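You operate a simulated robot arm through the tools that you are given. There is no shell and no other tool. Be economical: measure what you need, move in short steps, check, and stop when the job is done.

You run a simulated two-armed robot. Do the job below in one go: nothing can be reset, and whatever is moved stays where it is left.

TASK
Seal the melon tray on Long hold at the heat on its label.
Fine: switch on, drawer in, both pads down till the green lamp shows.
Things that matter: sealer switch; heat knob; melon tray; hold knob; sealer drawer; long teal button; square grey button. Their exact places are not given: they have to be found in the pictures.

The check looks at the end state, three seconds after you hand in, the way a careful person would. Anything else that was tipped, shoved, dropped, spilled or broken makes it a failure. A push-on lid holds only when it is set on centred and level and pressed home; a screw cap is set on level and turned clockwise until tight.

THE ROBOT
Two 7-joint arms with two-finger parallel grippers on one trunk, on a base that drives. Base frame: it is fixed to the floor where the robot stands at the start and does not move with it; the origin is under the middle of the robot, x ahead of it, y to its left, z up. Readings come in m, degrees, newtons and seconds.
The left shoulder is at the start at [0.06, 0.143, 0.978], the right one opposite. With the tool pointing down near the work surface each hand reaches from about 0.32 to 0.74 m from the robot's upright axis, wherever it stands, measured 20 degrees to its own side. Places, roughly: sealer switch [0.7, 0, 0.9]; heat knob [0.5, 0.1, 0.9]; hold knob [0.5, 0, 0.9]; sealer drawer [0.7, 0.3, 0.8]; long teal button [0.8, 0.1, 0.9]; square grey button [0.6, 0.1, 0.9]. Payload 1.57 kg a hand.
The TCP of each hand is the grasp point between the finger pads, 0.03 m short of the fingertips. In the tool frame z runs along the fingers and y along their closing line. Largest opening 0.11 m; finger width 0.024, thickness 0.012; the body of the gripper, 0.048 by 0.112 m, starts 0.078 m behind the TCP.
Orientation is that of the tool frame in the base frame, as [roll, pitch, yaw] about the fixed x, y, z axes, in that order (R = Rz(yaw) Ry(pitch) Rx(roll)). With the fingers straight down and closing along the base's y, the tool's x points along the base's -x, its y along +y and its z along -z.

THE INTERFACE
- The arms move only by the tool servo_tool. It takes "left_rows", "right_rows" or both (then of equal length, played together; a hand with none holds still); each is a list that holds one entry, the list of rows, each a list of 6 numbers: the shift along the tool's x, y, z in m, then the turn, a rotation vector about the tool's x, y, z in degrees. In form: [[[dx, dy, dz, ax, ay, az], ...]]. A call has 1 to 20 rows; each row shifts and turns the commanded pose from where the row before left it, along the tool's axes as they then stand. "left_jaw" and "right_jaw" are, for a hand that has rows, the opening, from 0 (shut) to 1 (fully open), set as the call begins (left out, the last holds). Rows are played at 5 a second. More than 0.05 m and 8.6 degrees between two rows, or a gripper value outside its range, and nothing of the call is played. A pose out of reach is approached as far as the arm can. The call stops where the force on the tool passes 40 N (or 10 N more than at its start, if that is more) or the arm is blocked; 0.2 s more then pass. The fingers move at their own pace (about 0.045 m/s each) and stop on an object; they squeeze with about 25 N. The grip force told is the motor's: it shows also when the fingers shut on nothing. Time passes only in rows, and 0.2 s behind the last, so rows that do not move let the fingers close. The reply holds the time, the measured pose of the TCP, the force on the tool along the base axes, the opening and the grip force, in the units named above and with some noise.
- Cameras (640 x 400 px; columns grow to the right, rows downward): "scene" is now at [0.0555, 0.0035, 1.5813]; the picture's right is [-0.03, -1.00, 0.00], its down [-0.77, 0.02, -0.64] and it looks along [0.64, -0.02, -0.77] (base axes); focal length 250 px, centre (320, 200). "left" rides on the left gripper at [-0.036, 0, -0.08] in its tool frame; the picture's right is [0.00, -1.00, 0.00], its down [0.97, 0.00, -0.24] and it looks along [0.24, 0.00, 0.97] (tool axes); focal length 218 px, centre (320, 200). "right" rides on the right gripper at [-0.036, 0, -0.08] in its tool frame; the picture's right is [0.00, -1.00, 0.00], its down [0.97, 0.00, -0.24] and it looks along [0.24, 0.00, 0.97] (tool axes); focal length 218 px, centre (320, 200).
- camera(camera): a new picture of that camera. No time passes.
- lift_body(by): slides the trunk up (or, below 0, down) by that many m; the arms and the scene camera ride with it, the base frame stays. It gives what a move gives, with no picture.
- base_move(legs): drives the robot by 1 to 6 legs, each [ahead, left, turn to the left] in m, m and degrees, along the robot's own axes; the way and the turn of a leg run together, so that a leg with both is an arc; at most 1.5 m and 180 degrees a leg. The arms and the cameras ride along, it lands a little off, and it stops where it bumps. It gives what a move gives.
- aim_head(pan, tilt): turns the head with the scene camera to pan (to the left, within 86 degrees either way) and tilt (down, from -29 to 69), counted from straight ahead of the robot. It gives what a move gives.
- locate(camera, pixels): for up to 12 pixels [column, row] of the newest picture of that camera ("zoom" is the newest enlarged one), the place [x, y, z] in the base frame of the surface seen there, good to about 0.002 m, but the place of the scene camera against the robot may be out by one fixed shift of up to 0.012 m in any direction. No time passes.
- enlarge(camera, box): a new picture of the part [left, top, right, bottom] of that camera's present view, enlarged. No time passes.
- job_done(): hands the job in; it is judged then, once.

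Work in short steps. Measure before you move; look again where a grasp or a placing could have gone wrong, and mend it. You have 80 turns and 78 pictures in all, those below and enlarged ones among them. Open the grippers and draw the arms clear of the work before you hand the job in, unless the task says otherwise; then end with one line.

The tools are called after "Request:" as name(argument=value, ...) on one line, values as JSON. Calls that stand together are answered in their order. servo_tool: Moves the arms, as the interface text tells. Its arguments: {"type":"object","properties":{"left_rows":{"type":"array","items":{"type":"array","items":{"type":"array","items":{"type":"number"}}}},"left_jaw":{"type":"number"},"right_rows":{"type":"array","items":{"type":"array","items":{"type":"array","items":{"type":"number"}}}},"right_jaw":{"type":"number"}},"required":[]} The other tools are called the same way: lift_body (by) slides the trunk up or down; base_move (legs) drives the base; aim_head (pan, tilt) turns the head that bears the scene camera; camera (camera) takes a picture; locate (camera, pixels) gives the place of the surface under pixels of a picture; enlarge (camera, box) takes an enlarged picture of a part of a camera's view; job_done () hands the job in.

At the start:

```text
time: 0.0
left_position: [0.387, 0.2516, 1.1545]
left_tool_rot: [179.9, 0.0, -180.0]
left_force: [0.0, -0.1, -0.4]
left_width: 0.11
left_grip_force: 0.1
right_position: [0.5113, -0.1492, 1.1546]
right_tool_rot: [-180.0, 0.1, 179.9]
right_force: [0.0, 0.7, 0.6]
right_width: 0.1097
right_grip_force: 0.1
trunk travel left (down, up): [-0.577, 0.013]
robot x, y, heading: [0.0021, 0.0013, -0.3]
head pan, tilt: [-1.5, 50.5]
```

scene: 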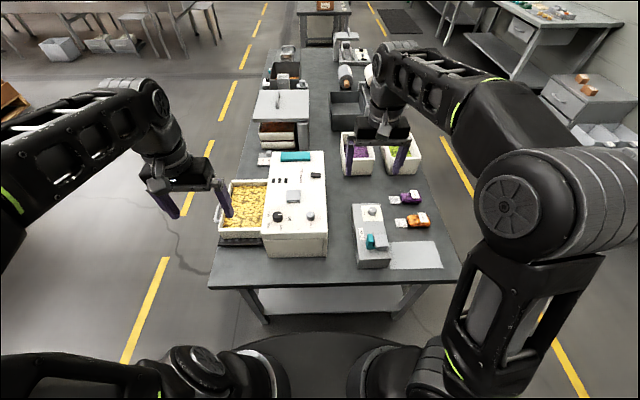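
right: 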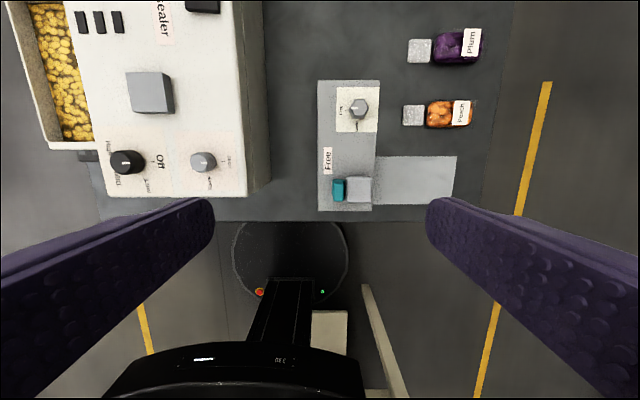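
left: 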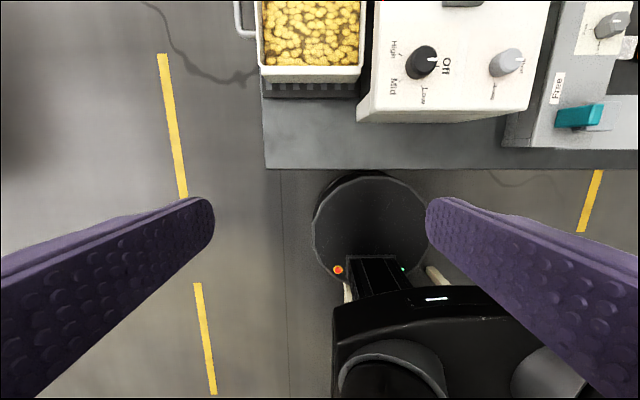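

The sealer is at about columns 262-327, rows 150-258 with the yellow tray in its drawer at left. I enlarge it to read labels.

Request:
enlarge(camera="scene", box=[200, 130, 360, 270])

Request:
enlarge(camera="scene", box=[240, 40, 440, 180])

Request:
enlarge(camera="left", box=[220, 0, 560, 200])

```text
2.86 times, centred on (280, 200) of scene
```

zoom: 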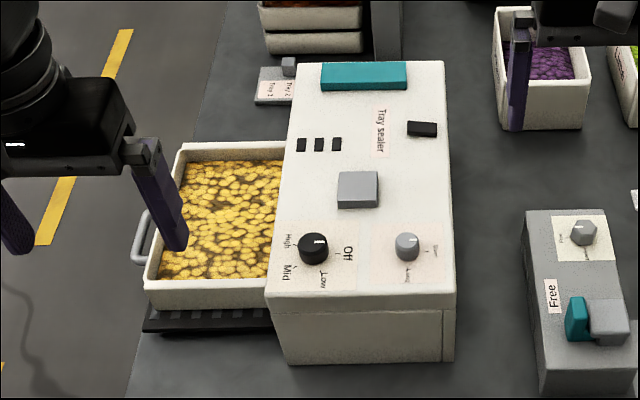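

```text
2.86 times, centred on (340, 110) of scene
```

zoom: 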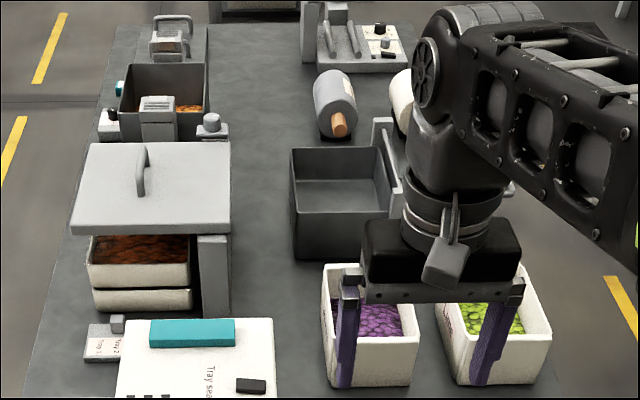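

```text
1.88 times, centred on (390, 100) of left
```

zoom: 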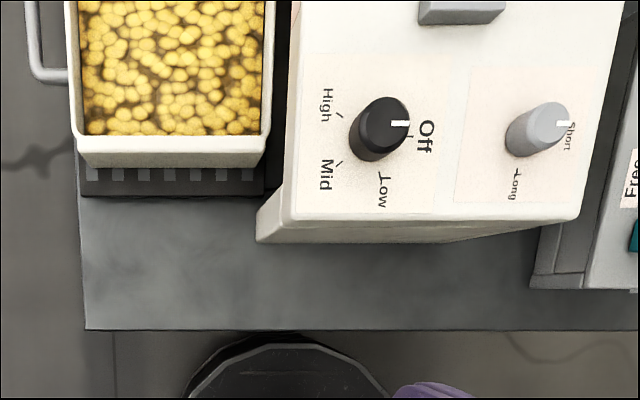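

The yellow tray sits on the open drawer; its label isn't visible yet. Locate key points in the scene picture.

Request:
camera(camera="scene")

Request:
locate(camera="scene", pixels=[[277, 216], [310, 216], [315, 175], [293, 196], [294, 156], [235, 210], [219, 214], [242, 184], [240, 232], [276, 180], [270, 230], [320, 230]])

Request:
locate(camera="left", pixels=[[422, 58], [506, 60], [430, 62], [512, 56], [310, 70], [236, 10], [375, 102], [520, 105], [262, 60], [362, 60], [460, 2], [310, 92]])

Request:
locate(camera="right", pixels=[[126, 161], [202, 160], [149, 92], [100, 21], [55, 120], [232, 180], [90, 180], [208, 158], [50, 20], [200, 5]])

```text
71 pictures are left
```

scene: 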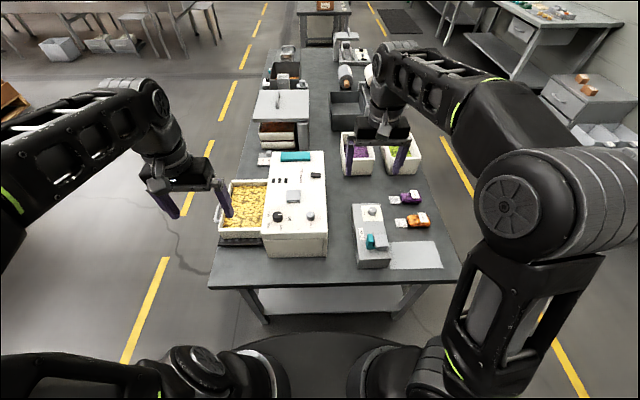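

```text
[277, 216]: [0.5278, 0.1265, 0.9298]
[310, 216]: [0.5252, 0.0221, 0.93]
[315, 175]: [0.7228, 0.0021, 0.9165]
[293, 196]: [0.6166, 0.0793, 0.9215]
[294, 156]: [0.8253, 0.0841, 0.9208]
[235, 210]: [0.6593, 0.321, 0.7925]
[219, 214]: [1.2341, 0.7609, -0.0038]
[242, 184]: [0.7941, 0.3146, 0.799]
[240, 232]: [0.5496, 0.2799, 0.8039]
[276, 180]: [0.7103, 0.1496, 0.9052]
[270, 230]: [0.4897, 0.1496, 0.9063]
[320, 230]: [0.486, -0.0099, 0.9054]
```

```text
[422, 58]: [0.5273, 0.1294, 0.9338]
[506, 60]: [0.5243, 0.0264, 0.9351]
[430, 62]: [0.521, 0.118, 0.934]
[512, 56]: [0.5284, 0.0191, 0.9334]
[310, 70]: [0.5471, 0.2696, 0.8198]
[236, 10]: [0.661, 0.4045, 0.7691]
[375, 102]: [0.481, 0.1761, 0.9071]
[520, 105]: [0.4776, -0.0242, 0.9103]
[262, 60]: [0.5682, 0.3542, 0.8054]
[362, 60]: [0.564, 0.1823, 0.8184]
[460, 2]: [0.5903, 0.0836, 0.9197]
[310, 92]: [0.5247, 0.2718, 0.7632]
```

```text
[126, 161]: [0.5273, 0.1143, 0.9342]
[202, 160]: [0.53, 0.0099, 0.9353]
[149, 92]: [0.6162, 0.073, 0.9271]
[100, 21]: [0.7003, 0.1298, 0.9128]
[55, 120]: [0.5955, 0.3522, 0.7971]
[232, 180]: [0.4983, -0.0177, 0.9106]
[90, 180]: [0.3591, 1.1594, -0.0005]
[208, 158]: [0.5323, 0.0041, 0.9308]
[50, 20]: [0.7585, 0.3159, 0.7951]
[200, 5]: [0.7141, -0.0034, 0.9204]
```

Hand cameras and scene camera agree within ~5 mm. I draw the right hand away from the far trays, and swing the left hand out to view the yellow tray's outer side for its label.

Request:
servo_tool(left_rows=[[[-0.04, 0.04, 0, 0, 0, 0], [-0.04, 0.04, 0, 0, 0, 0], [-0.04, 0.04, 0, 0, 0, 0], [-0.04, 0.04, 0, 0, 0, 0], [0, 0.04, 0.0, 8, 0, 0], [0, 0.04, 0, 8, 0, 0], [0, 0, 0, 8, 0, 0], [0, 0, 0, 8, 0, 0], [0, 0, 0, 8, 0, 0]]], right_rows=[[[0.03, -0.04, 0, 0, 0, 0], [0.03, -0.04, 0, 0, 0, 0], [0.03, -0.04, 0, 0, 0, 0], [0.03, -0.04, 0, 0, 0, 0], [0, -0.03, 0, 0, 0, 0], [0, 0, 0, 0, 0, 0], [0, 0, 0, 0, 0, 0], [0, 0, 0, 0, 0, 0], [0, 0, 0, 0, 0, 0]]])

Request:
camera(camera="left")

Request:
enlarge(camera="scene", box=[220, 30, 460, 180])

```text
refused: row 1 steps farther than a row can; nothing moved
```

```text
70 pictures are left
```

left: 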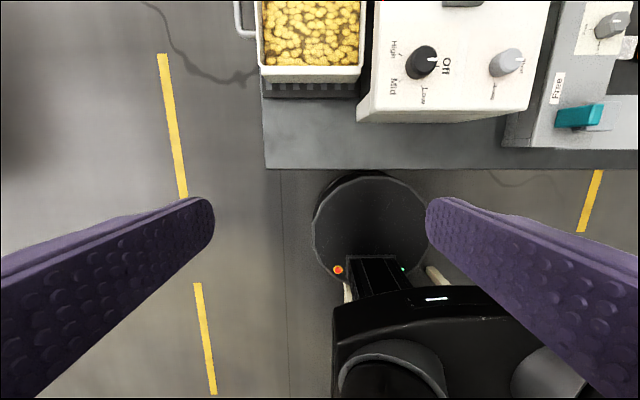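

```text
2.67 times, centred on (340, 105) of scene
```

zoom: 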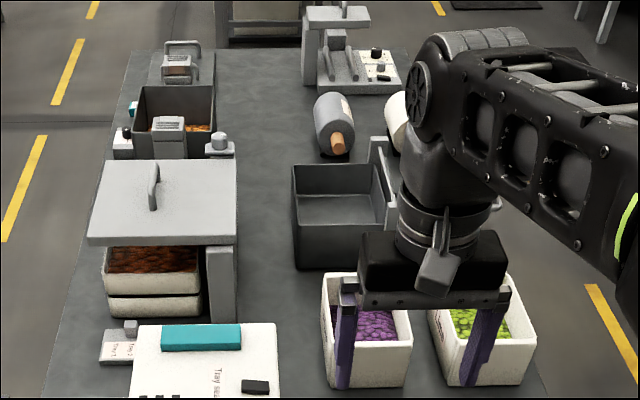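

The step was over 0.05 m combined (0.0566); I repeat with smaller steps.

Request:
servo_tool(left_rows=[[[-0.034, 0.034, 0, 0, 0, 0], [-0.034, 0.034, 0, 0, 0, 0], [-0.034, 0.034, 0, 0, 0, 0], [-0.034, 0.034, 0, 0, 0, 0], [-0.03, 0.034, 0, 0, 0, 0], [0, 0.04, 0, 8, 0, 0], [0, 0.04, 0, 8, 0, 0], [0, 0, 0, 8, 0, 0], [0, 0, 0, 8, 0, 0], [0, 0, 0, 8, 0, 0]]], right_rows=[[[0.025, -0.04, 0, 0, 0, 0], [0.025, -0.04, 0, 0, 0, 0], [0.025, -0.04, 0, 0, 0, 0], [0.025, -0.04, 0, 0, 0, 0], [0, -0.03, 0, 0, 0, 0], [0, 0, 0, 0, 0, 0], [0, 0, 0, 0, 0, 0], [0, 0, 0, 0, 0, 0], [0, 0, 0, 0, 0, 0], [0, 0, 0, 0, 0, 0]]])

Request:
camera(camera="left")

Request:
enlarge(camera="scene", box=[220, 30, 460, 180])

```text
time: 2.2
left_position: [0.4519, 0.3772, 1.1208]
left_tool_rot: [-157.7, 4.3, 179.2]
left_force: [0.2, 0.1, -0.4]
left_width: 0.11
left_grip_force: 0.1
left hand out of reach, approached as far as the arm can: row 2, 4, 5, 6, 7, 8, 9, 10
right_position: [0.4115, -0.338, 1.1564]
right_tool_rot: [-179.9, 0.1, -179.9]
right_force: [-0.3, -0.5, 0.6]
right_width: 0.1097
right_grip_force: 0.0
trunk travel left (down, up): [-0.577, 0.013]
robot x, y, heading: [-0.0009, -0.0016, -0.0]
head pan, tilt: [-1.5, 50.5]
```

```text
68 pictures are left
```

left: 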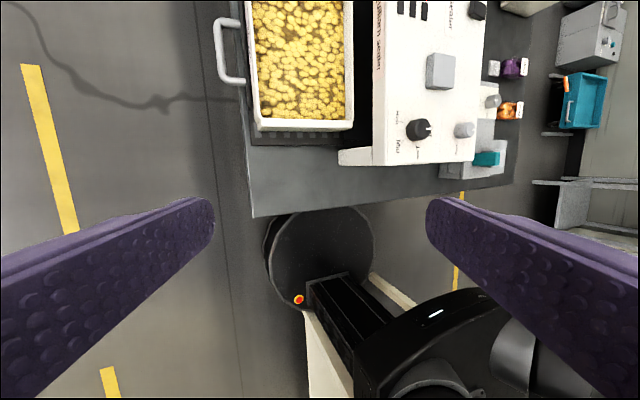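

```text
2.67 times, centred on (340, 105) of scene
```

zoom: 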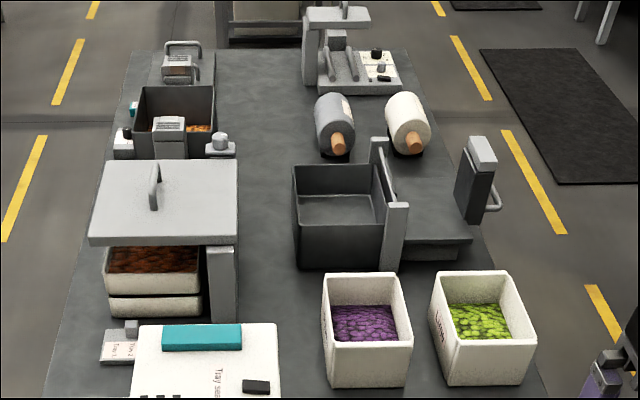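

Lime is labelled separately ("Lim…"). The yellow tray's label is likely on its outer (+y) side; the arm hit its reach limit high up, so I go lower and further out.

Request:
servo_tool(left_rows=[[[0, 0.03, 0.02, 0, 0, 0], [0, 0.03, 0.02, 0, 0, 0], [0, 0.03, 0.02, 0, 0, 0], [0, 0.03, 0.02, 0, 0, 0], [0, 0, 0, 8, 0, 0], [0, 0, 0, 8, 0, 0]]])

Request:
camera(camera="left")

```text
time: 3.6
left_position: [0.4555, 0.4492, 1.0058]
left_tool_rot: [-147.8, 4.2, 179.5]
left_force: [-0.4, -0.9, -0.3]
left_width: 0.1097
left_grip_force: 0.1
left hand out of reach, approached as far as the arm can: row 6
right_position: [0.4109, -0.3394, 1.1554]
right_tool_rot: [179.9, 0.1, -180.0]
right_force: [-0.1, 0.1, 0.0]
right_width: 0.11
right_grip_force: 0.1
trunk travel left (down, up): [-0.577, 0.013]
robot x, y, heading: [0.002, -0.0018, -0.1]
head pan, tilt: [-1.5, 50.5]
```

```text
66 pictures are left
```

left: 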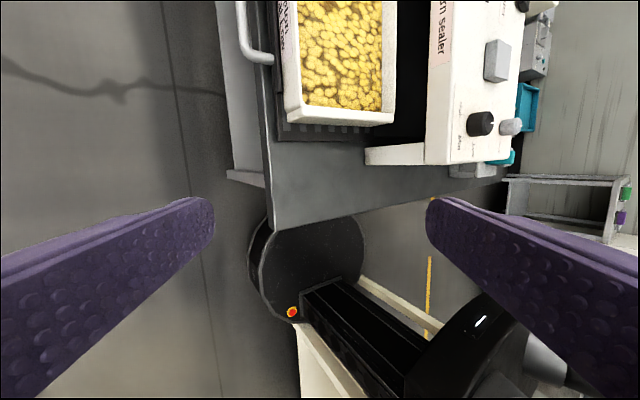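

A label is visible on the outer side at (290,30) but partly out of frame; "…on sealer" label also. I pitch the camera forward and move forward a bit.

Request:
servo_tool(left_rows=[[[-0.03, 0, 0.03, 0, 0, 0], [-0.03, 0.02, 0.03, 0, 0, 0], [0, 0.02, 0, 0, -8, 0], [0, 0, 0, 0, -8, 0], [0, 0, 0, 0, -8, 0]]])

Request:
camera(camera="left")

```text
time: 4.8
left_position: [0.5191, 0.452, 0.9383]
left_tool_rot: [-144.5, 24.3, -166.7]
left_force: [1.3, -0.4, 0.0]
left_width: 0.1101
left_grip_force: 0.2
right_position: [0.4102, -0.3389, 1.1556]
right_tool_rot: [180.0, 0.1, 179.9]
right_force: [-0.1, 0.2, 0.5]
right_width: 0.1101
right_grip_force: 0.1
trunk travel left (down, up): [-0.577, 0.013]
robot x, y, heading: [0.0022, -0.0002, 0.1]
head pan, tilt: [-1.5, 50.5]
```

```text
65 pictures are left
```

left: 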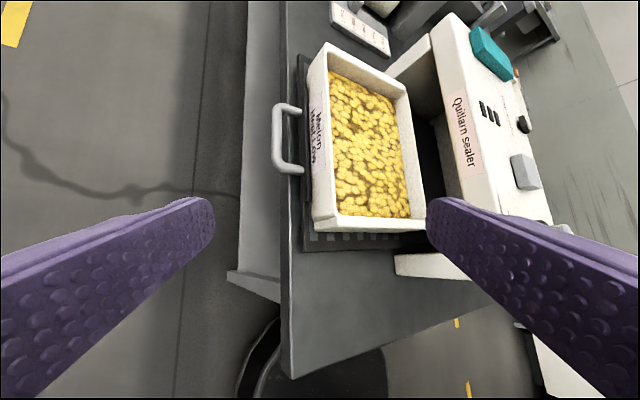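

The label seems to read "Melon / Heat Low"; I enlarge to be sure.

Request:
enlarge(camera="left", box=[290, 70, 350, 190])

Request:
enlarge(camera="left", box=[300, 0, 560, 180])

Request:
locate(camera="left", pixels=[[277, 135], [282, 106], [290, 172], [324, 48], [330, 210], [430, 40], [410, 265], [308, 70], [310, 150]])

```text
3.33 times, centred on (320, 130) of left
```

zoom: 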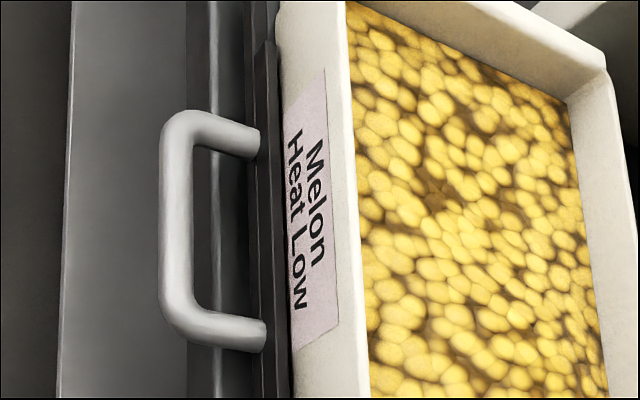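

```text
2.22 times, centred on (430, 90) of left
```

zoom: 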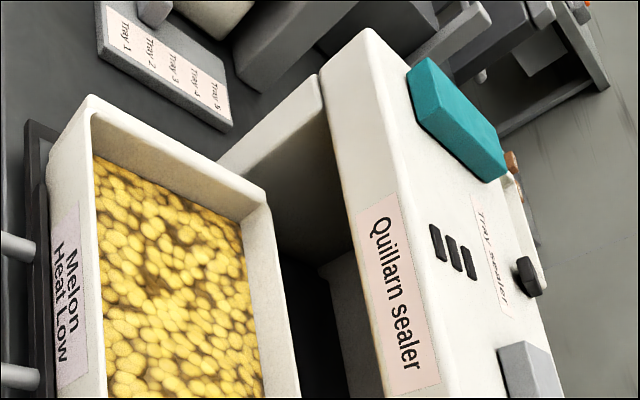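

```text
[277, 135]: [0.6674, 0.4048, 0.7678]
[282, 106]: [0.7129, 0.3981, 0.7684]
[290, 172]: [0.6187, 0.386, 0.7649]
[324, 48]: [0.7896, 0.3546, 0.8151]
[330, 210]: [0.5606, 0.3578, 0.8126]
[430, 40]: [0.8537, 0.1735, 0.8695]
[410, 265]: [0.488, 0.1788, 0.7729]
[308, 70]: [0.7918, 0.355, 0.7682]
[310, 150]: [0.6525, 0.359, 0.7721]
```

Confirmed: Heat Low, so the heat knob goes to Low and hold to Long. I bring the left hand back up and level again.

Request:
servo_tool(left_rows=[[[0, 0, -0.04, 0, 0, 0], [0, 0, -0.04, 0, 0, 0], [0, 0, -0.03, 0, 8, 0], [0, 0, 0, 0, 8, 0], [0, 0, 0, 0, 8, 0], [0, 0, 0, -8, 0, 0], [0, 0, 0, -8, 0, 0], [0, 0, 0, -8, 0, 0], [0, 0, 0, -8, 0, 0]]])

```text
time: 6.8
left_position: [0.4702, 0.5057, 1.0197]
left_tool_rot: [-179.6, 11.2, -176.0]
left_force: [0.0, 0.5, 0.7]
left_width: 0.1102
left_grip_force: 0.1
left hand out of reach, approached as far as the arm can: row 5
right_position: [0.4118, -0.3377, 1.1551]
right_tool_rot: [-180.0, 0.2, -180.0]
right_force: [-0.4, -0.9, 0.5]
right_width: 0.11
right_grip_force: 0.1
trunk travel left (down, up): [-0.577, 0.013]
robot x, y, heading: [-0.0009, 0.0028, 0.0]
head pan, tilt: [-1.5, 50.5]
```

Level off the remaining pitch/yaw and go above the heat knob for a close look.

Request:
servo_tool(left_rows=[[[0, -0.04, 0, 0, 5.6, 2], [0, -0.045, 0, 0, 5.6, 2], [0, -0.045, 0, 0, 0, 0], [0, -0.045, 0, 0, 0, 0], [0, -0.045, 0, 0, 0, 0], [0, -0.045, 0, 0, 0, 0], [0, -0.045, 0, 0, 0, 0], [0, -0.045, 0, 0, 0, 0], [0, -0.03, 0, 0, 0, 0]]])

Request:
camera(camera="left")

```text
time: 8.8
left_position: [0.4737, 0.1185, 1.0207]
left_tool_rot: [-179.9, -0.2, -180.0]
left_force: [0.1, 1.3, -0.4]
left_width: 0.1099
left_grip_force: 0.0
right_position: [0.4113, -0.3392, 1.1552]
right_tool_rot: [-180.0, 0.2, 179.9]
right_force: [0.2, -0.4, -1.1]
right_width: 0.11
right_grip_force: 0.1
trunk travel left (down, up): [-0.577, 0.013]
robot x, y, heading: [-0.0023, 0.0006, 0.1]
head pan, tilt: [-1.5, 50.5]
```

```text
62 pictures are left
```

left: 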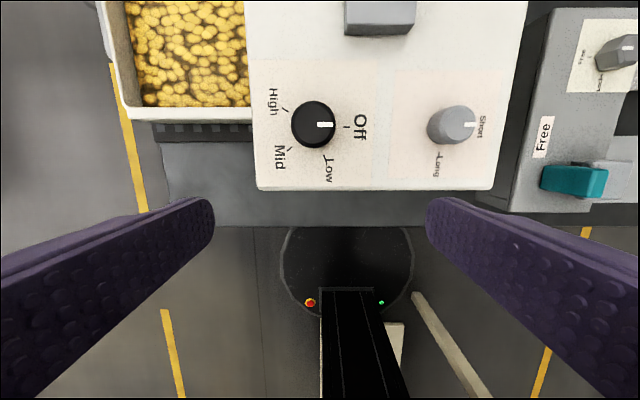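

Request:
enlarge(camera="left", box=[250, 60, 500, 200])

Request:
locate(camera="left", pixels=[[313, 125], [325, 125], [313, 108], [300, 130], [452, 124], [470, 124], [455, 108], [345, 130], [322, 152], [290, 148], [286, 110], [346, 140]])

```text
2.56 times, centred on (375, 130) of left
```

zoom: 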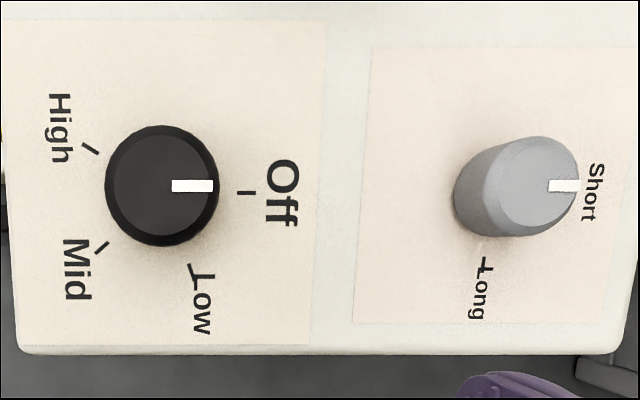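

```text
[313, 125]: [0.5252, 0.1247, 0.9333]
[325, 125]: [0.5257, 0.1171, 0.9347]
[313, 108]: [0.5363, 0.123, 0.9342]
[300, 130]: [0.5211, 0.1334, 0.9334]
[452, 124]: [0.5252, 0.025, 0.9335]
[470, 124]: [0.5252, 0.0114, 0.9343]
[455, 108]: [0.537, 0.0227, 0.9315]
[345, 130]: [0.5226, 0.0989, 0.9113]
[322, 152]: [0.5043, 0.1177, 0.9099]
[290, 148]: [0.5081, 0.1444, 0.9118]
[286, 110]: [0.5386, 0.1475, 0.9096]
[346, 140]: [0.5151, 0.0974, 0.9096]
```

Heat knob top centre at (0.526, 0.1245), Low tick ~70° clockwise of Off. I pre-turn the left hand −35°, open partially and descend over the knob.

Request:
servo_tool(left_jaw=0.6, left_rows=[[[-0.026, 0.003, 0, 0, 0, 0], [-0.026, 0.003, 0, 0, 0, 0], [0, 0, 0, 0, 0, -7], [0, 0, 0, 0, 0, -7], [0, 0, 0, 0, 0, -7], [0, 0, 0, 0, 0, -7], [0, 0, 0, 0, 0, -7], [0, 0, 0.03, 0, 0, 0], [0, 0, 0.03, 0, 0, 0]]])

Request:
camera(camera="left")

```text
time: 10.8
left_position: [0.5261, 0.1273, 0.9614]
left_tool_rot: [-179.9, -0.1, -145.0]
left_force: [-0.7, 0.1, -0.1]
left_width: 0.066
left_grip_force: 0.1
right_position: [0.4111, -0.3374, 1.155]
right_tool_rot: [-180.0, 0.1, -180.0]
right_force: [-0.6, -0.5, 0.6]
right_width: 0.1098
right_grip_force: 0.1
trunk travel left (down, up): [-0.577, 0.013]
robot x, y, heading: [-0.0006, 0.0009, -0.1]
head pan, tilt: [-1.5, 50.5]
```

```text
60 pictures are left
```

left: 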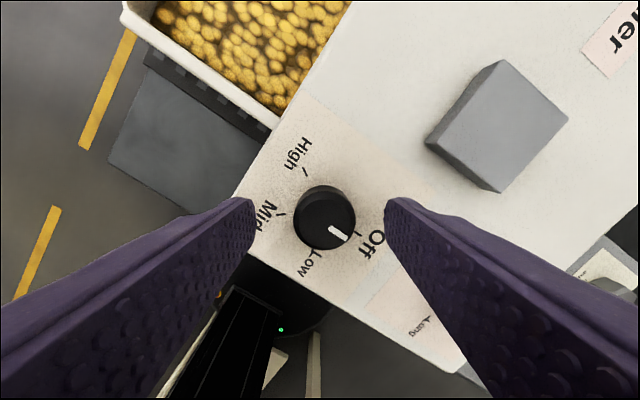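

Knob (324,217) is centred between the fingers within ~2 mm. Descend, then close.

Request:
servo_tool(left_rows=[[[0, -0.002, 0.007, 0, 0, 0], [0, 0, 0.007, 0, 0, 0]]])

Request:
servo_tool(left_jaw=0.0, left_rows=[[[0, 0, 0, 0, 0, 0], [0, 0, 0, 0, 0, 0], [0, 0, 0, 0, 0, 0], [0, 0, 0, 0, 0, 0]]])

```text
time: 11.4
left_position: [0.5272, 0.1267, 0.9471]
left_tool_rot: [-179.9, -0.1, -145.1]
left_force: [0.6, 0.5, -0.6]
left_width: 0.066
left_grip_force: 0.0
right_position: [0.4118, -0.34, 1.1547]
right_tool_rot: [179.9, 0.1, -179.9]
right_force: [0.3, 0.3, 1.5]
right_width: 0.1101
right_grip_force: 0.0
trunk travel left (down, up): [-0.577, 0.013]
robot x, y, heading: [-0.0006, 0.0038, -0.2]
head pan, tilt: [-1.5, 50.5]
```

```text
time: 12.4
left_position: [0.5283, 0.1252, 0.9458]
left_tool_rot: [-179.8, -0.1, -145.1]
left_force: [2.4, -3.2, -1.3]
left_width: 0.0332
left_grip_force: 32.0
right_position: [0.4107, -0.3398, 1.1548]
right_tool_rot: [-179.9, 0.0, -180.0]
right_force: [0.3, 0.5, 0.8]
right_width: 0.1102
right_grip_force: 0.0
trunk travel left (down, up): [-0.577, 0.013]
robot x, y, heading: [-0.0005, -0.0017, 0.1]
head pan, tilt: [-1.5, 50.5]
```

Gripped at 33 mm width. Turn +70° about the tool z (clockwise from above).

Request:
servo_tool(left_rows=[[[0, 0, 0, 0, 0, 7], [0, 0, 0, 0, 0, 7], [0, 0, 0, 0, 0, 7], [0, 0, 0, 0, 0, 7], [0, 0, 0, 0, 0, 7], [0, 0, 0, 0, 0, 7], [0, 0, 0, 0, 0, 7], [0, 0, 0, 0, 0, 7], [0, 0, 0, 0, 0, 7], [0, 0, 0, 0, 0, 7]]])

Request:
camera(camera="left")

```text
time: 14.6
left_position: [0.5273, 0.1208, 0.9463]
left_tool_rot: [-179.9, 0.1, 144.7]
left_force: [12.8, -20.3, -3.1]
left_width: 0.033
left_grip_force: 41.2
right_position: [0.4127, -0.3409, 1.1532]
right_tool_rot: [179.8, 0.0, -179.9]
right_force: [0.2, -0.6, 0.8]
right_width: 0.1101
right_grip_force: 0.0
trunk travel left (down, up): [-0.577, 0.013]
robot x, y, heading: [-0.0023, -0.0007, 0.2]
head pan, tilt: [-1.5, 50.5]
```

```text
59 pictures are left
```

left: 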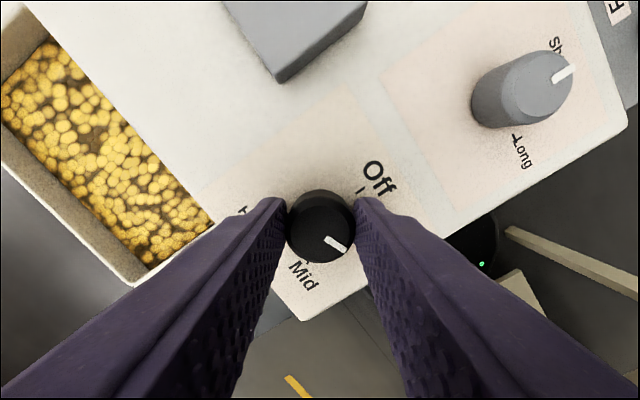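

The knob turned with the hand, with a side force of ~20 N. I open, retreat upward and check.

Request:
servo_tool(left_jaw=0.6, left_rows=[[[0, 0, 0, 0, 0, 0], [0, 0, 0, 0, 0, 0], [0, 0, 0, 0, 0, 0], [0, 0, 0, 0, 0, 0], [0, 0, -0.04, 0, 0, 0], [0, 0, -0.04, 0, 0, 0]]])

Request:
camera(camera="left")

Request:
enlarge(camera="left", box=[260, 100, 560, 280])

```text
time: 16.0
left_position: [0.525, 0.1232, 1.0262]
left_tool_rot: [-179.9, -0.1, 144.9]
left_force: [-0.9, 0.8, 0.0]
left_width: 0.0661
left_grip_force: 0.0
right_position: [0.4112, -0.3404, 1.1552]
right_tool_rot: [-180.0, 0.2, 180.0]
right_force: [-0.2, -0.2, -1.2]
right_width: 0.1101
right_grip_force: 0.0
trunk travel left (down, up): [-0.577, 0.013]
robot x, y, heading: [-0.0022, -0.0002, -0.1]
head pan, tilt: [-1.5, 50.5]
```

```text
58 pictures are left
```

left: 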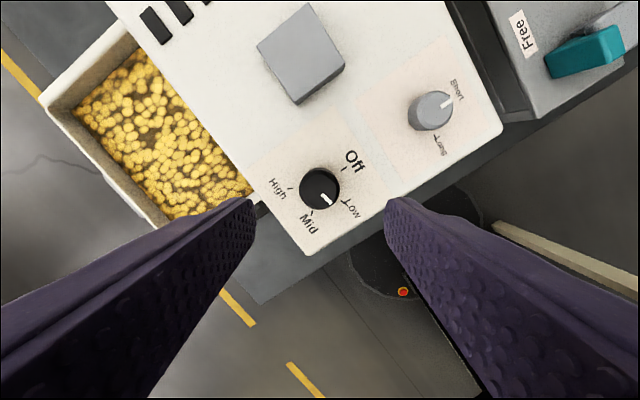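

```text
2.13 times, centred on (410, 190) of left
```

zoom: 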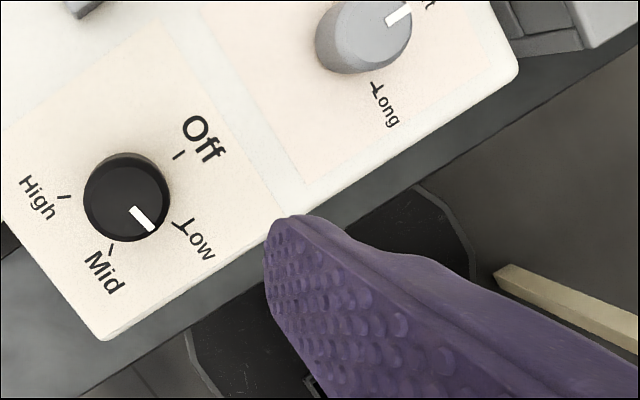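

Pointer appears ~8–10° past the Low tick (pointer angle ~43° vs tick ~34° in the enlarged image). I measure the knob's pointer and ticks in base coordinates.

Request:
locate(camera="zoom", pixels=[[122, 203], [131, 209], [153, 231], [90, 190], [160, 220], [178, 155], [178, 225], [111, 247], [63, 196], [100, 235], [145, 172]])

```text
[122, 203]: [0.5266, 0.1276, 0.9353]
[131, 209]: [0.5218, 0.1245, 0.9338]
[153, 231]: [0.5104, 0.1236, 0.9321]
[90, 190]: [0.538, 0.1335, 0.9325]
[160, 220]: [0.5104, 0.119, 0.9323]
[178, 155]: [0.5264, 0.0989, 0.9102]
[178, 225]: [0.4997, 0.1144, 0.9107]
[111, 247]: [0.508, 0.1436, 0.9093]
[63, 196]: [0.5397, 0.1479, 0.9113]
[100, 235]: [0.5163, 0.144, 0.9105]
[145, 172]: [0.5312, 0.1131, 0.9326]
```

Pointer direction ≈ 83°, Low tick ≈ 69°, so turn back ~13°. Regrip the knob and turn −13°.

Request:
servo_tool(left_rows=[[[0, 0, 0.04, 0, 0, 0], [0, 0, 0.04, 0, 0, 0]]])

Request:
servo_tool(left_jaw=0.0, left_rows=[[[0, 0, 0, 0, 0, 0], [0, 0, 0, 0, 0, 0], [0, 0, 0, 0, 0, 0], [0, 0, 0, 0, 0, 0], [0, 0, 0, 0, 0, -6.5], [0, 0, 0, 0, 0, -6.5]]])

Request:
servo_tool(left_jaw=0.6, left_rows=[[[0, 0, 0, 0, 0, 0], [0, 0, 0, 0, 0, 0], [0, 0, 0, 0, 0, 0], [0, 0, 0, 0, 0, 0], [0, 0, -0.04, 0, 0, 0], [0, 0, -0.04, 0, 0, 0]]])

Request:
enlarge(camera="left", box=[260, 100, 560, 280])

```text
time: 16.6
left_position: [0.5241, 0.1242, 0.9462]
left_tool_rot: [-180.0, 0.0, 144.9]
left_force: [0.6, 0.2, 0.7]
left_width: 0.0658
left_grip_force: 0.2
right_position: [0.4114, -0.3392, 1.1538]
right_tool_rot: [180.0, 0.1, -180.0]
right_force: [-0.3, -0.6, 0.5]
right_width: 0.1098
right_grip_force: 0.1
trunk travel left (down, up): [-0.577, 0.013]
robot x, y, heading: [0.0056, 0.0004, 0.1]
head pan, tilt: [-1.5, 50.5]
```

```text
time: 18.0
left_position: [0.5239, 0.1232, 0.9471]
left_tool_rot: [-179.8, 0.0, 158.0]
left_force: [-5.9, -4.6, -5.6]
left_width: 0.0336
left_grip_force: 41.3
right_position: [0.4113, -0.3395, 1.1558]
right_tool_rot: [180.0, 0.1, -180.0]
right_force: [0.1, 0.6, 0.4]
right_width: 0.11
right_grip_force: 0.1
trunk travel left (down, up): [-0.577, 0.013]
robot x, y, heading: [0.0015, -0.0002, -0.1]
head pan, tilt: [-1.5, 50.5]
```

```text
time: 19.4
left_position: [0.523, 0.1268, 1.0282]
left_tool_rot: [-179.9, 0.1, 157.9]
left_force: [-0.8, -0.1, 0.6]
left_width: 0.0657
left_grip_force: 0.0
right_position: [0.4112, -0.3386, 1.155]
right_tool_rot: [180.0, 0.1, -180.0]
right_force: [-0.6, -0.2, -0.1]
right_width: 0.1101
right_grip_force: 0.0
trunk travel left (down, up): [-0.577, 0.013]
robot x, y, heading: [-0.0032, 0.0004, -0.0]
head pan, tilt: [-1.5, 50.5]
```

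```text
2.13 times, centred on (410, 190) of left
```

zoom: 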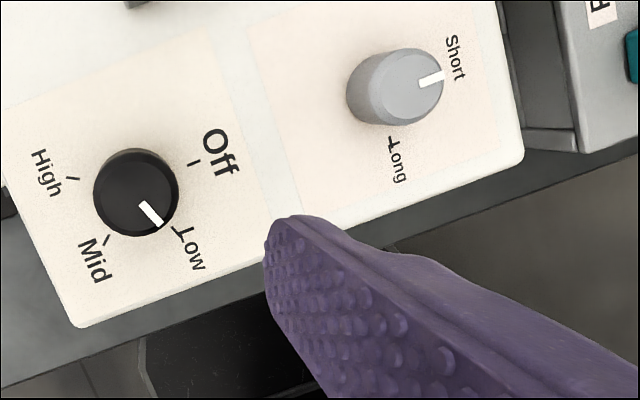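

Heat pointer now lines up with the Low tick. Now measure the hold knob and its Long tick.

Request:
locate(camera="zoom", pixels=[[400, 87], [420, 82], [443, 76], [365, 95], [400, 120], [390, 142], [390, 148], [447, 70], [140, 203], [159, 223], [136, 196]])

```text
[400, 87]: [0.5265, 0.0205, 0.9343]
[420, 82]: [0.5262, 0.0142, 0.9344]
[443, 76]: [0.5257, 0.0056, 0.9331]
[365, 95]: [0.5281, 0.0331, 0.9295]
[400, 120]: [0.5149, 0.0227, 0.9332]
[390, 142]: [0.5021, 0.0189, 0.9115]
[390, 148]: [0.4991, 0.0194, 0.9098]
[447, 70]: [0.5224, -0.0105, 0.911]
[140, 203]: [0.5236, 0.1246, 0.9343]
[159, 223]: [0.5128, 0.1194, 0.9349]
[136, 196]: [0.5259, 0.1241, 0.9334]
```

Hold knob centre ≈ (0.526, 0.020); Long tick is ~85° clockwise of Short. I move the left hand above it, pre-turned −42°.

Request:
servo_tool(left_rows=[[[0, 0, 0, 0, 0, -7.4], [0, 0, 0, 0, 0, -7.3], [0, 0, 0, 0, 0, -7.3], [-0.003, -0.035, 0, 0, 0, 0], [0, -0.035, 0, 0, 0, 0], [0, -0.036, 0, 0, 0, 0], [0, 0, 0, 0, 0, -7], [0, 0, 0, 0, 0, -7], [0, 0, 0, 0, 0, -7], [0, 0, 0, 0, 0, -7], [0, 0, 0, 0, 0, -7], [0, 0, 0.03, 0, 0, -7], [0, 0, 0.03, 0, 0, 0], [0, 0, 0, 0, 0, 0]]])

Request:
enlarge(camera="left", box=[200, 120, 440, 270])

```text
time: 22.4
left_position: [0.5292, 0.02, 0.9672]
left_tool_rot: [-179.9, -0.1, -138.1]
left_force: [0.3, -0.3, 0.2]
left_width: 0.066
left_grip_force: 0.1
right_position: [0.412, -0.3393, 1.1545]
right_tool_rot: [-180.0, 0.1, 180.0]
right_force: [0.4, -0.8, -0.8]
right_width: 0.1099
right_grip_force: 0.1
trunk travel left (down, up): [-0.577, 0.013]
robot x, y, heading: [-0.0015, -0.003, 0.2]
head pan, tilt: [-1.5, 50.5]
```

```text
2.67 times, centred on (320, 195) of left
```

zoom: 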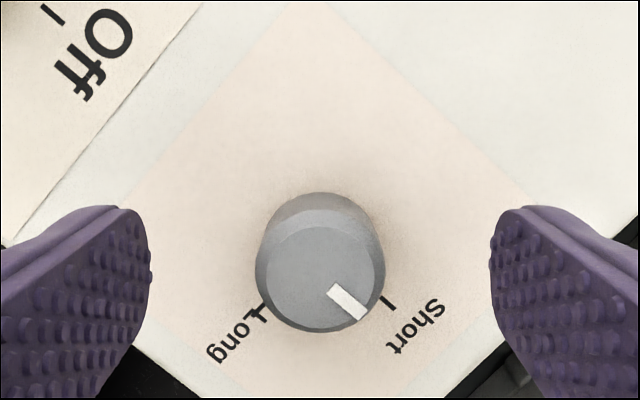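

The ticks are 90° apart (Short at (388,303), Long at (262,312)). Check the knob's centre from here.

Request:
locate(camera="zoom", pixels=[[321, 278], [262, 278], [381, 278], [321, 328], [321, 235], [388, 303], [262, 312], [335, 290], [360, 315]])

```text
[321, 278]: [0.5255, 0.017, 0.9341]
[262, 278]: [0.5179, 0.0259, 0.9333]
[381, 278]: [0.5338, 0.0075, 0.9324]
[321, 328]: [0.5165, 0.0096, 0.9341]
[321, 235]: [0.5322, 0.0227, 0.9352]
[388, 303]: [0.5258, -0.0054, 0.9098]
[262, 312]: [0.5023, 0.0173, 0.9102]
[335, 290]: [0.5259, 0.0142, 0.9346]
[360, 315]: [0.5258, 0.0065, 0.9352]
```

Centre ≈ (0.5255, 0.017); shift 4 mm along tool x, descend, grip, and turn 88°.

Request:
servo_tool(left_rows=[[[0.004, 0, 0.01, 0, 0, 0], [0, 0, 0.0105, 0, 0, 0], [0, 0, 0, 0, 0, 0]]])

Request:
servo_tool(left_jaw=0.0, left_rows=[[[0, 0, 0, 0, 0, 0], [0, 0, 0, 0, 0, 0], [0, 0, 0, 0, 0, 0], [0, 0, 0, 0, 0, 0]]])

Request:
servo_tool(left_rows=[[[0, 0, 0, 0, 0, 8], [0, 0, 0, 0, 0, 8], [0, 0, 0, 0, 0, 8], [0, 0, 0, 0, 0, 8], [0, 0, 0, 0, 0, 8], [0, 0, 0, 0, 0, 8], [0, 0, 0, 0, 0, 8], [0, 0, 0, 0, 0, 8], [0, 0, 0, 0, 0, 8], [0, 0, 0, 0, 0, 8], [0, 0, 0, 0, 0, 8], [0, 0, 0, 0, 0, 0]]])

Request:
camera(camera="left")

```text
time: 23.2
left_position: [0.5252, 0.0162, 0.9474]
left_tool_rot: [180.0, -0.1, -138.1]
left_force: [-0.2, 0.0, -1.2]
left_width: 0.0659
left_grip_force: 0.1
right_position: [0.412, -0.3377, 1.1548]
right_tool_rot: [180.0, 0.0, -180.0]
right_force: [-0.1, 0.6, 0.1]
right_width: 0.1097
right_grip_force: 0.1
trunk travel left (down, up): [-0.577, 0.013]
robot x, y, heading: [0.0006, -0.0004, 0.1]
head pan, tilt: [-1.5, 50.5]
```

```text
time: 24.2
left_position: [0.5262, 0.0159, 0.9468]
left_tool_rot: [-180.0, -0.1, -138.1]
left_force: [-0.4, 0.6, 1.1]
left_width: 0.0278
left_grip_force: 28.8
right_position: [0.4105, -0.3387, 1.1555]
right_tool_rot: [179.9, 0.1, -180.0]
right_force: [-0.2, -0.1, -1.5]
right_width: 0.11
right_grip_force: 0.0
trunk travel left (down, up): [-0.577, 0.013]
robot x, y, heading: [-0.0041, 0.0009, 0.1]
head pan, tilt: [-1.5, 50.5]
```

```text
time: 26.8
left_position: [0.5257, 0.0149, 0.9467]
left_tool_rot: [-179.9, 0.0, 133.8]
left_force: [2.4, -4.3, 6.1]
left_width: 0.0278
left_grip_force: 38.3
right_position: [0.4114, -0.3388, 1.1556]
right_tool_rot: [-180.0, 0.1, -180.0]
right_force: [-1.0, -0.5, 0.0]
right_width: 0.1102
right_grip_force: 0.0
trunk travel left (down, up): [-0.577, 0.013]
robot x, y, heading: [-0.0029, -0.0056, 0.2]
head pan, tilt: [-1.5, 50.5]
```

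```text
54 pictures are left
```

left: 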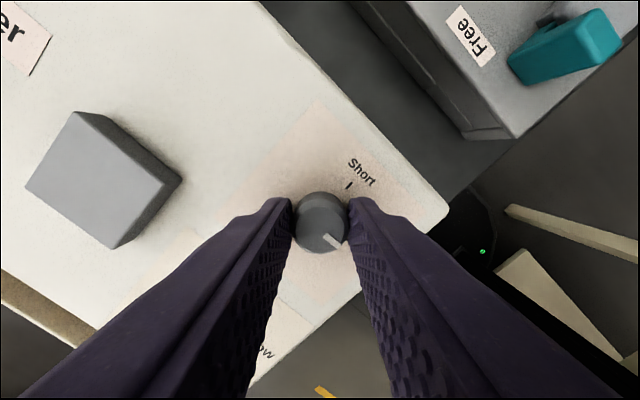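

Turned cleanly; release, rise and check both pointers.

Request:
servo_tool(left_jaw=0.6, left_rows=[[[0, 0, 0, 0, 0, 0], [0, 0, 0, 0, 0, 0], [0, 0, 0, 0, 0, 0], [0, 0, 0, 0, 0, 0], [0, 0, -0.04, 0, 0, 0], [0, 0, -0.04, 0, 0, 0], [0, 0, -0.03, 0, 0, -8], [0, 0, 0, 0, 0, -8], [0, 0, 0, 0, 0, -8], [0, 0, 0, 0, 0, -8], [0, 0, 0, 0, 0, -8], [0, 0, 0, 0, 0, -6]]])

Request:
enlarge(camera="left", box=[140, 80, 400, 240])

Request:
camera(camera="left")

```text
time: 29.4
left_position: [0.5262, 0.0173, 1.0557]
left_tool_rot: [-179.9, 0.0, 180.0]
left_force: [0.3, -0.3, -0.5]
left_width: 0.0661
left_grip_force: 0.1
right_position: [0.4114, -0.3385, 1.1547]
right_tool_rot: [180.0, 0.0, 180.0]
right_force: [0.2, 0.0, 0.2]
right_width: 0.1099
right_grip_force: 0.1
trunk travel left (down, up): [-0.577, 0.013]
robot x, y, heading: [-0.0038, 0.0035, -0.1]
head pan, tilt: [-1.5, 50.5]
```

```text
2.46 times, centred on (270, 160) of left
```

zoom: 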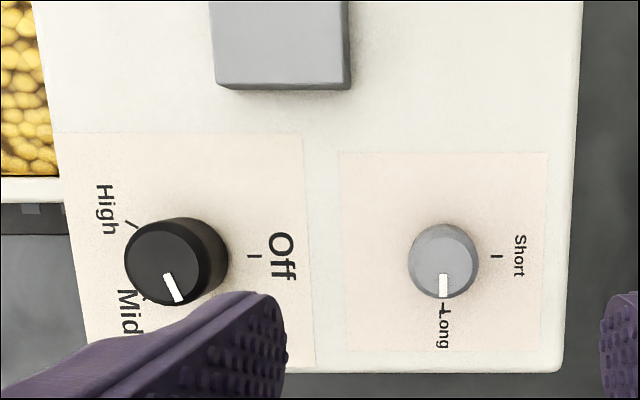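

```text
52 pictures are left
```

left: 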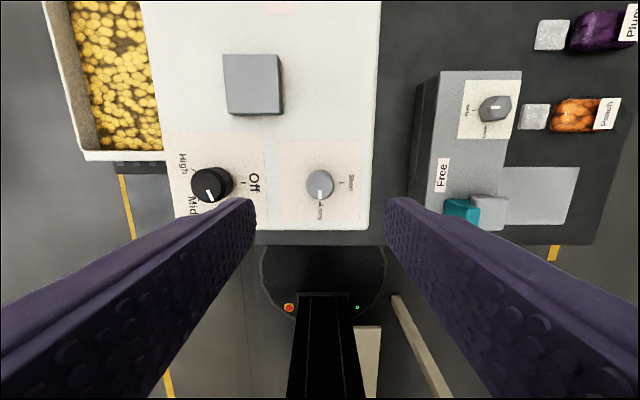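

Hold at Long, heat at Low. Now move the left hand forward to view the sealer switch and pads.

Request:
servo_tool(left_rows=[[[-0.04, 0.01, 0, 0, 0, 0], [-0.04, 0.01, 0, 0, 0, 0], [-0.04, 0, 0, 0, 0, 0]]])

Request:
camera(camera="left")

Request:
enlarge(camera="left", box=[250, 40, 450, 170])

```text
time: 30.2
left_position: [0.6162, 0.0362, 1.054]
left_tool_rot: [-179.9, -0.1, 179.9]
left_force: [-0.4, 0.0, -0.5]
left_width: 0.066
left_grip_force: 0.1
left hand out of reach, approached as far as the arm can: row 3
right_position: [0.4113, -0.3388, 1.1553]
right_tool_rot: [179.9, 0.1, -180.0]
right_force: [0.4, 0.9, 0.0]
right_width: 0.1101
right_grip_force: 0.1
trunk travel left (down, up): [-0.577, 0.013]
robot x, y, heading: [-0.0003, 0.0011, -0.2]
head pan, tilt: [-1.5, 50.5]
```

```text
51 pictures are left
```

left: 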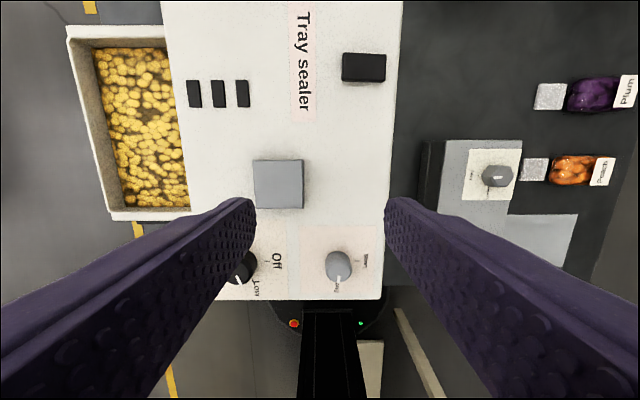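

```text
3.08 times, centred on (350, 105) of left
```

zoom: 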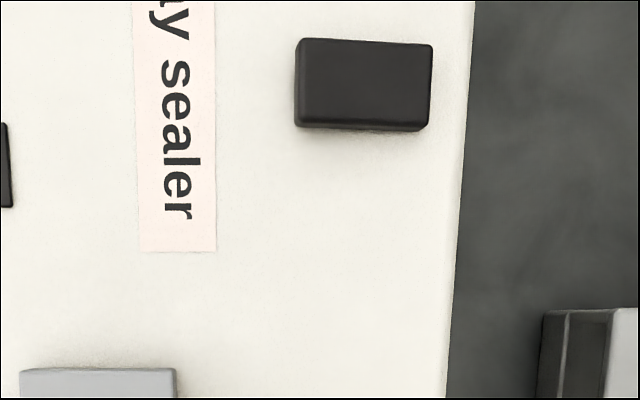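

The switch is an unmarked black rocker. I measure its surface height at several points to see its tilt.

Request:
locate(camera="zoom", pixels=[[303, 50], [303, 85], [303, 118], [335, 80], [365, 80], [395, 80], [425, 85], [425, 55], [425, 115], [365, 50], [365, 115]])

Request:
locate(camera="left", pixels=[[278, 184], [256, 164], [300, 206], [194, 93], [219, 93], [243, 93], [349, 60], [380, 70]])

Request:
enlarge(camera="scene", box=[260, 140, 340, 200])

```text
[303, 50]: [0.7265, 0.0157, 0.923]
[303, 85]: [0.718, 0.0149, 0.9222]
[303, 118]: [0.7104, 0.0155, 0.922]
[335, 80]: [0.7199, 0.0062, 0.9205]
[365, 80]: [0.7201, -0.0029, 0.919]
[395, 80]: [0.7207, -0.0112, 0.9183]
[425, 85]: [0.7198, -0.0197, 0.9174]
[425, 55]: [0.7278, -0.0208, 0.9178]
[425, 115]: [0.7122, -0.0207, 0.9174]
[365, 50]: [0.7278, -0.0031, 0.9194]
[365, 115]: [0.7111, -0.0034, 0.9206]
```

```text
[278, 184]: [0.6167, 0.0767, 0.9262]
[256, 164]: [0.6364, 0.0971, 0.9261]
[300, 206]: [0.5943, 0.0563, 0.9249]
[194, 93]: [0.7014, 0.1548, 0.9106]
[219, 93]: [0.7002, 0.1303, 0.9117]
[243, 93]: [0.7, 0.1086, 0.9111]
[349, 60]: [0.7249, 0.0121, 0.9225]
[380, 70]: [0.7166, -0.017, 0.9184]
```

```text
6.67 times, centred on (300, 170) of scene
```

zoom: 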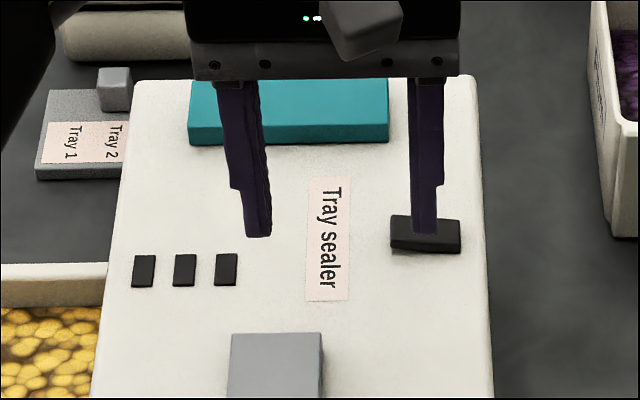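

The +y end of the rocker is high (0.922 vs 0.917), so it's pressed at about (0.72, 0.012). The teal pad is far; check whether the base can drive closer by looking down.

Request:
aim_head(pan=-1.5, tilt=69)

Request:
camera(camera="scene")

Request:
locate(camera="left", pixels=[[327, 320], [293, 323], [360, 323], [340, 350], [440, 400], [420, 285]])

```text
time: 31.0
left_position: [0.6157, 0.0349, 1.0539]
left_tool_rot: [-179.9, 0.0, 179.9]
left_force: [0.3, -0.4, 0.6]
left_width: 0.066
left_grip_force: 0.1
right_position: [0.4109, -0.3388, 1.1554]
right_tool_rot: [-180.0, 0.1, 179.9]
right_force: [0.3, -0.6, 0.1]
right_width: 0.1103
right_grip_force: 0.1
trunk travel left (down, up): [-0.577, 0.013]
robot x, y, heading: [-0.0012, 0.0029, 0.0]
head pan, tilt: [-1.5, 68.8]
```

```text
48 pictures are left
```

scene: 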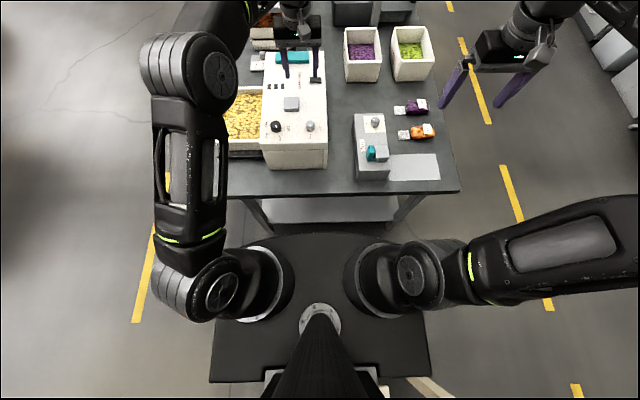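

```text
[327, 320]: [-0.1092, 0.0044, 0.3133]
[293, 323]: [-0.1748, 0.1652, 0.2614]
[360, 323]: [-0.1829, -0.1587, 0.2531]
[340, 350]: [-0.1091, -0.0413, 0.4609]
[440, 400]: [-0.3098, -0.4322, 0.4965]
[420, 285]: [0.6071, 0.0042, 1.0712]
```

Measure the plate's front edge, table front edge and shelf for clearance.

Request:
locate(camera="scene", pixels=[[320, 236], [240, 250], [320, 193], [420, 188], [320, 222], [330, 205], [293, 57], [277, 57], [308, 57], [273, 134], [260, 200], [400, 215]])

```text
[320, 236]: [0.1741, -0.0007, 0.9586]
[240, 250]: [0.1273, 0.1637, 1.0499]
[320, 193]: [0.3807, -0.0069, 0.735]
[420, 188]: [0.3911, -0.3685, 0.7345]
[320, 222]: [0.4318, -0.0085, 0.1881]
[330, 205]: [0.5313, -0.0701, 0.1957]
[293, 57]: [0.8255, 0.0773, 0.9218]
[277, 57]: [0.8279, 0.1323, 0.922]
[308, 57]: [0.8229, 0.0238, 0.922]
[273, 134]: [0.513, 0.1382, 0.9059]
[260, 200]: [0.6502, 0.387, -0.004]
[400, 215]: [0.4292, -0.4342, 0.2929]
```

Base front is about x≈0.30, table edge 0.385, lower shelf 0.43. A 0.07 m drive ahead is safe and gains reach.

Request:
base_move(legs=[[0.07, 0, 0]])

Request:
aim_head(pan=0, tilt=55)

Request:
camera(camera="scene")

```text
time: 32.0
left_position: [0.688, 0.0351, 1.0531]
left_tool_rot: [-179.9, -0.1, 179.9]
left_force: [-0.3, -0.3, -0.8]
left_width: 0.0659
left_grip_force: 0.0
right_position: [0.4827, -0.3385, 1.155]
right_tool_rot: [-180.0, -0.1, -180.0]
right_force: [0.4, 0.7, -0.1]
right_width: 0.1099
right_grip_force: 0.1
trunk travel left (down, up): [-0.577, 0.013]
robot x, y, heading: [0.075, -0.0013, -0.1]
head pan, tilt: [-1.5, 68.8]
```

```text
time: 32.8
left_position: [0.685, 0.036, 1.0546]
left_tool_rot: [-179.9, -0.1, 179.8]
left_force: [0.3, -0.2, 0.5]
left_width: 0.0659
left_grip_force: 0.1
right_position: [0.4806, -0.3382, 1.1554]
right_tool_rot: [180.0, 0.1, -179.9]
right_force: [0.4, 0.2, -0.3]
right_width: 0.1099
right_grip_force: 0.0
trunk travel left (down, up): [-0.577, 0.013]
robot x, y, heading: [0.0718, 0.0028, 0.1]
head pan, tilt: [0.0, 55.0]
```

```text
47 pictures are left
```

scene: 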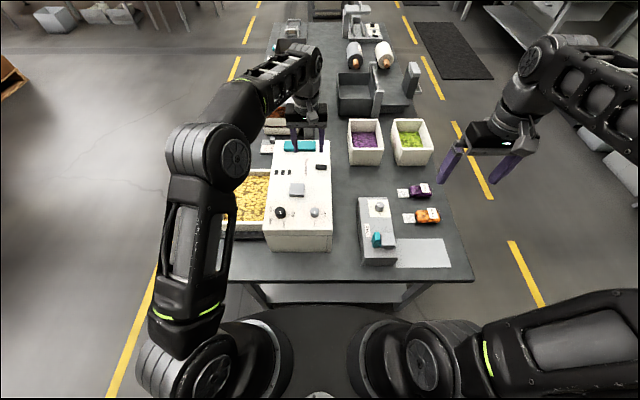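

Drive went 72 mm cleanly. Close the left fingers and come above the rocker's high end (0.72, 0.016).

Request:
servo_tool(left_jaw=0.0, left_rows=[[[-0.034, -0.0195, 0, 0, 0, 0], [0, 0, 0, 0, 0, 0], [0, 0, 0.04, 0, 0, 0], [0, 0, 0.04, 0, 0, 0], [0, 0, 0, 0, 0, 0]]])

Request:
camera(camera="left")

```text
time: 34.0
left_position: [0.6852, 0.0364, 0.9747]
left_tool_rot: [-179.9, -0.1, 179.9]
left_force: [-0.2, 0.7, -0.8]
left_width: 0.0
left_grip_force: 21.4
left hand out of reach, approached as far as the arm can: row 1
right_position: [0.4818, -0.3388, 1.1539]
right_tool_rot: [-180.0, 0.2, 180.0]
right_force: [0.5, 0.0, -0.2]
right_width: 0.1101
right_grip_force: 0.1
trunk travel left (down, up): [-0.577, 0.013]
robot x, y, heading: [0.0721, 0.0047, -0.1]
head pan, tilt: [0.0, 55.0]
```

```text
46 pictures are left
```

left: 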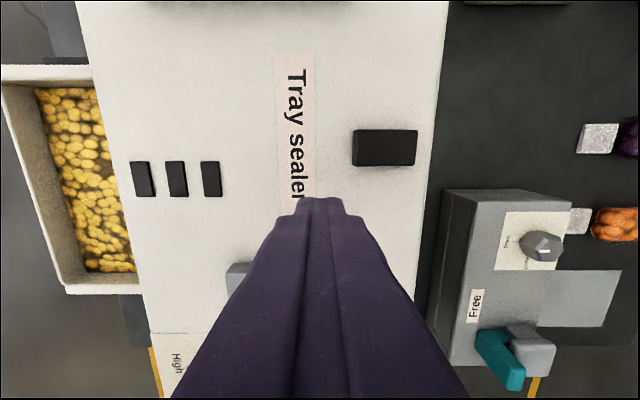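

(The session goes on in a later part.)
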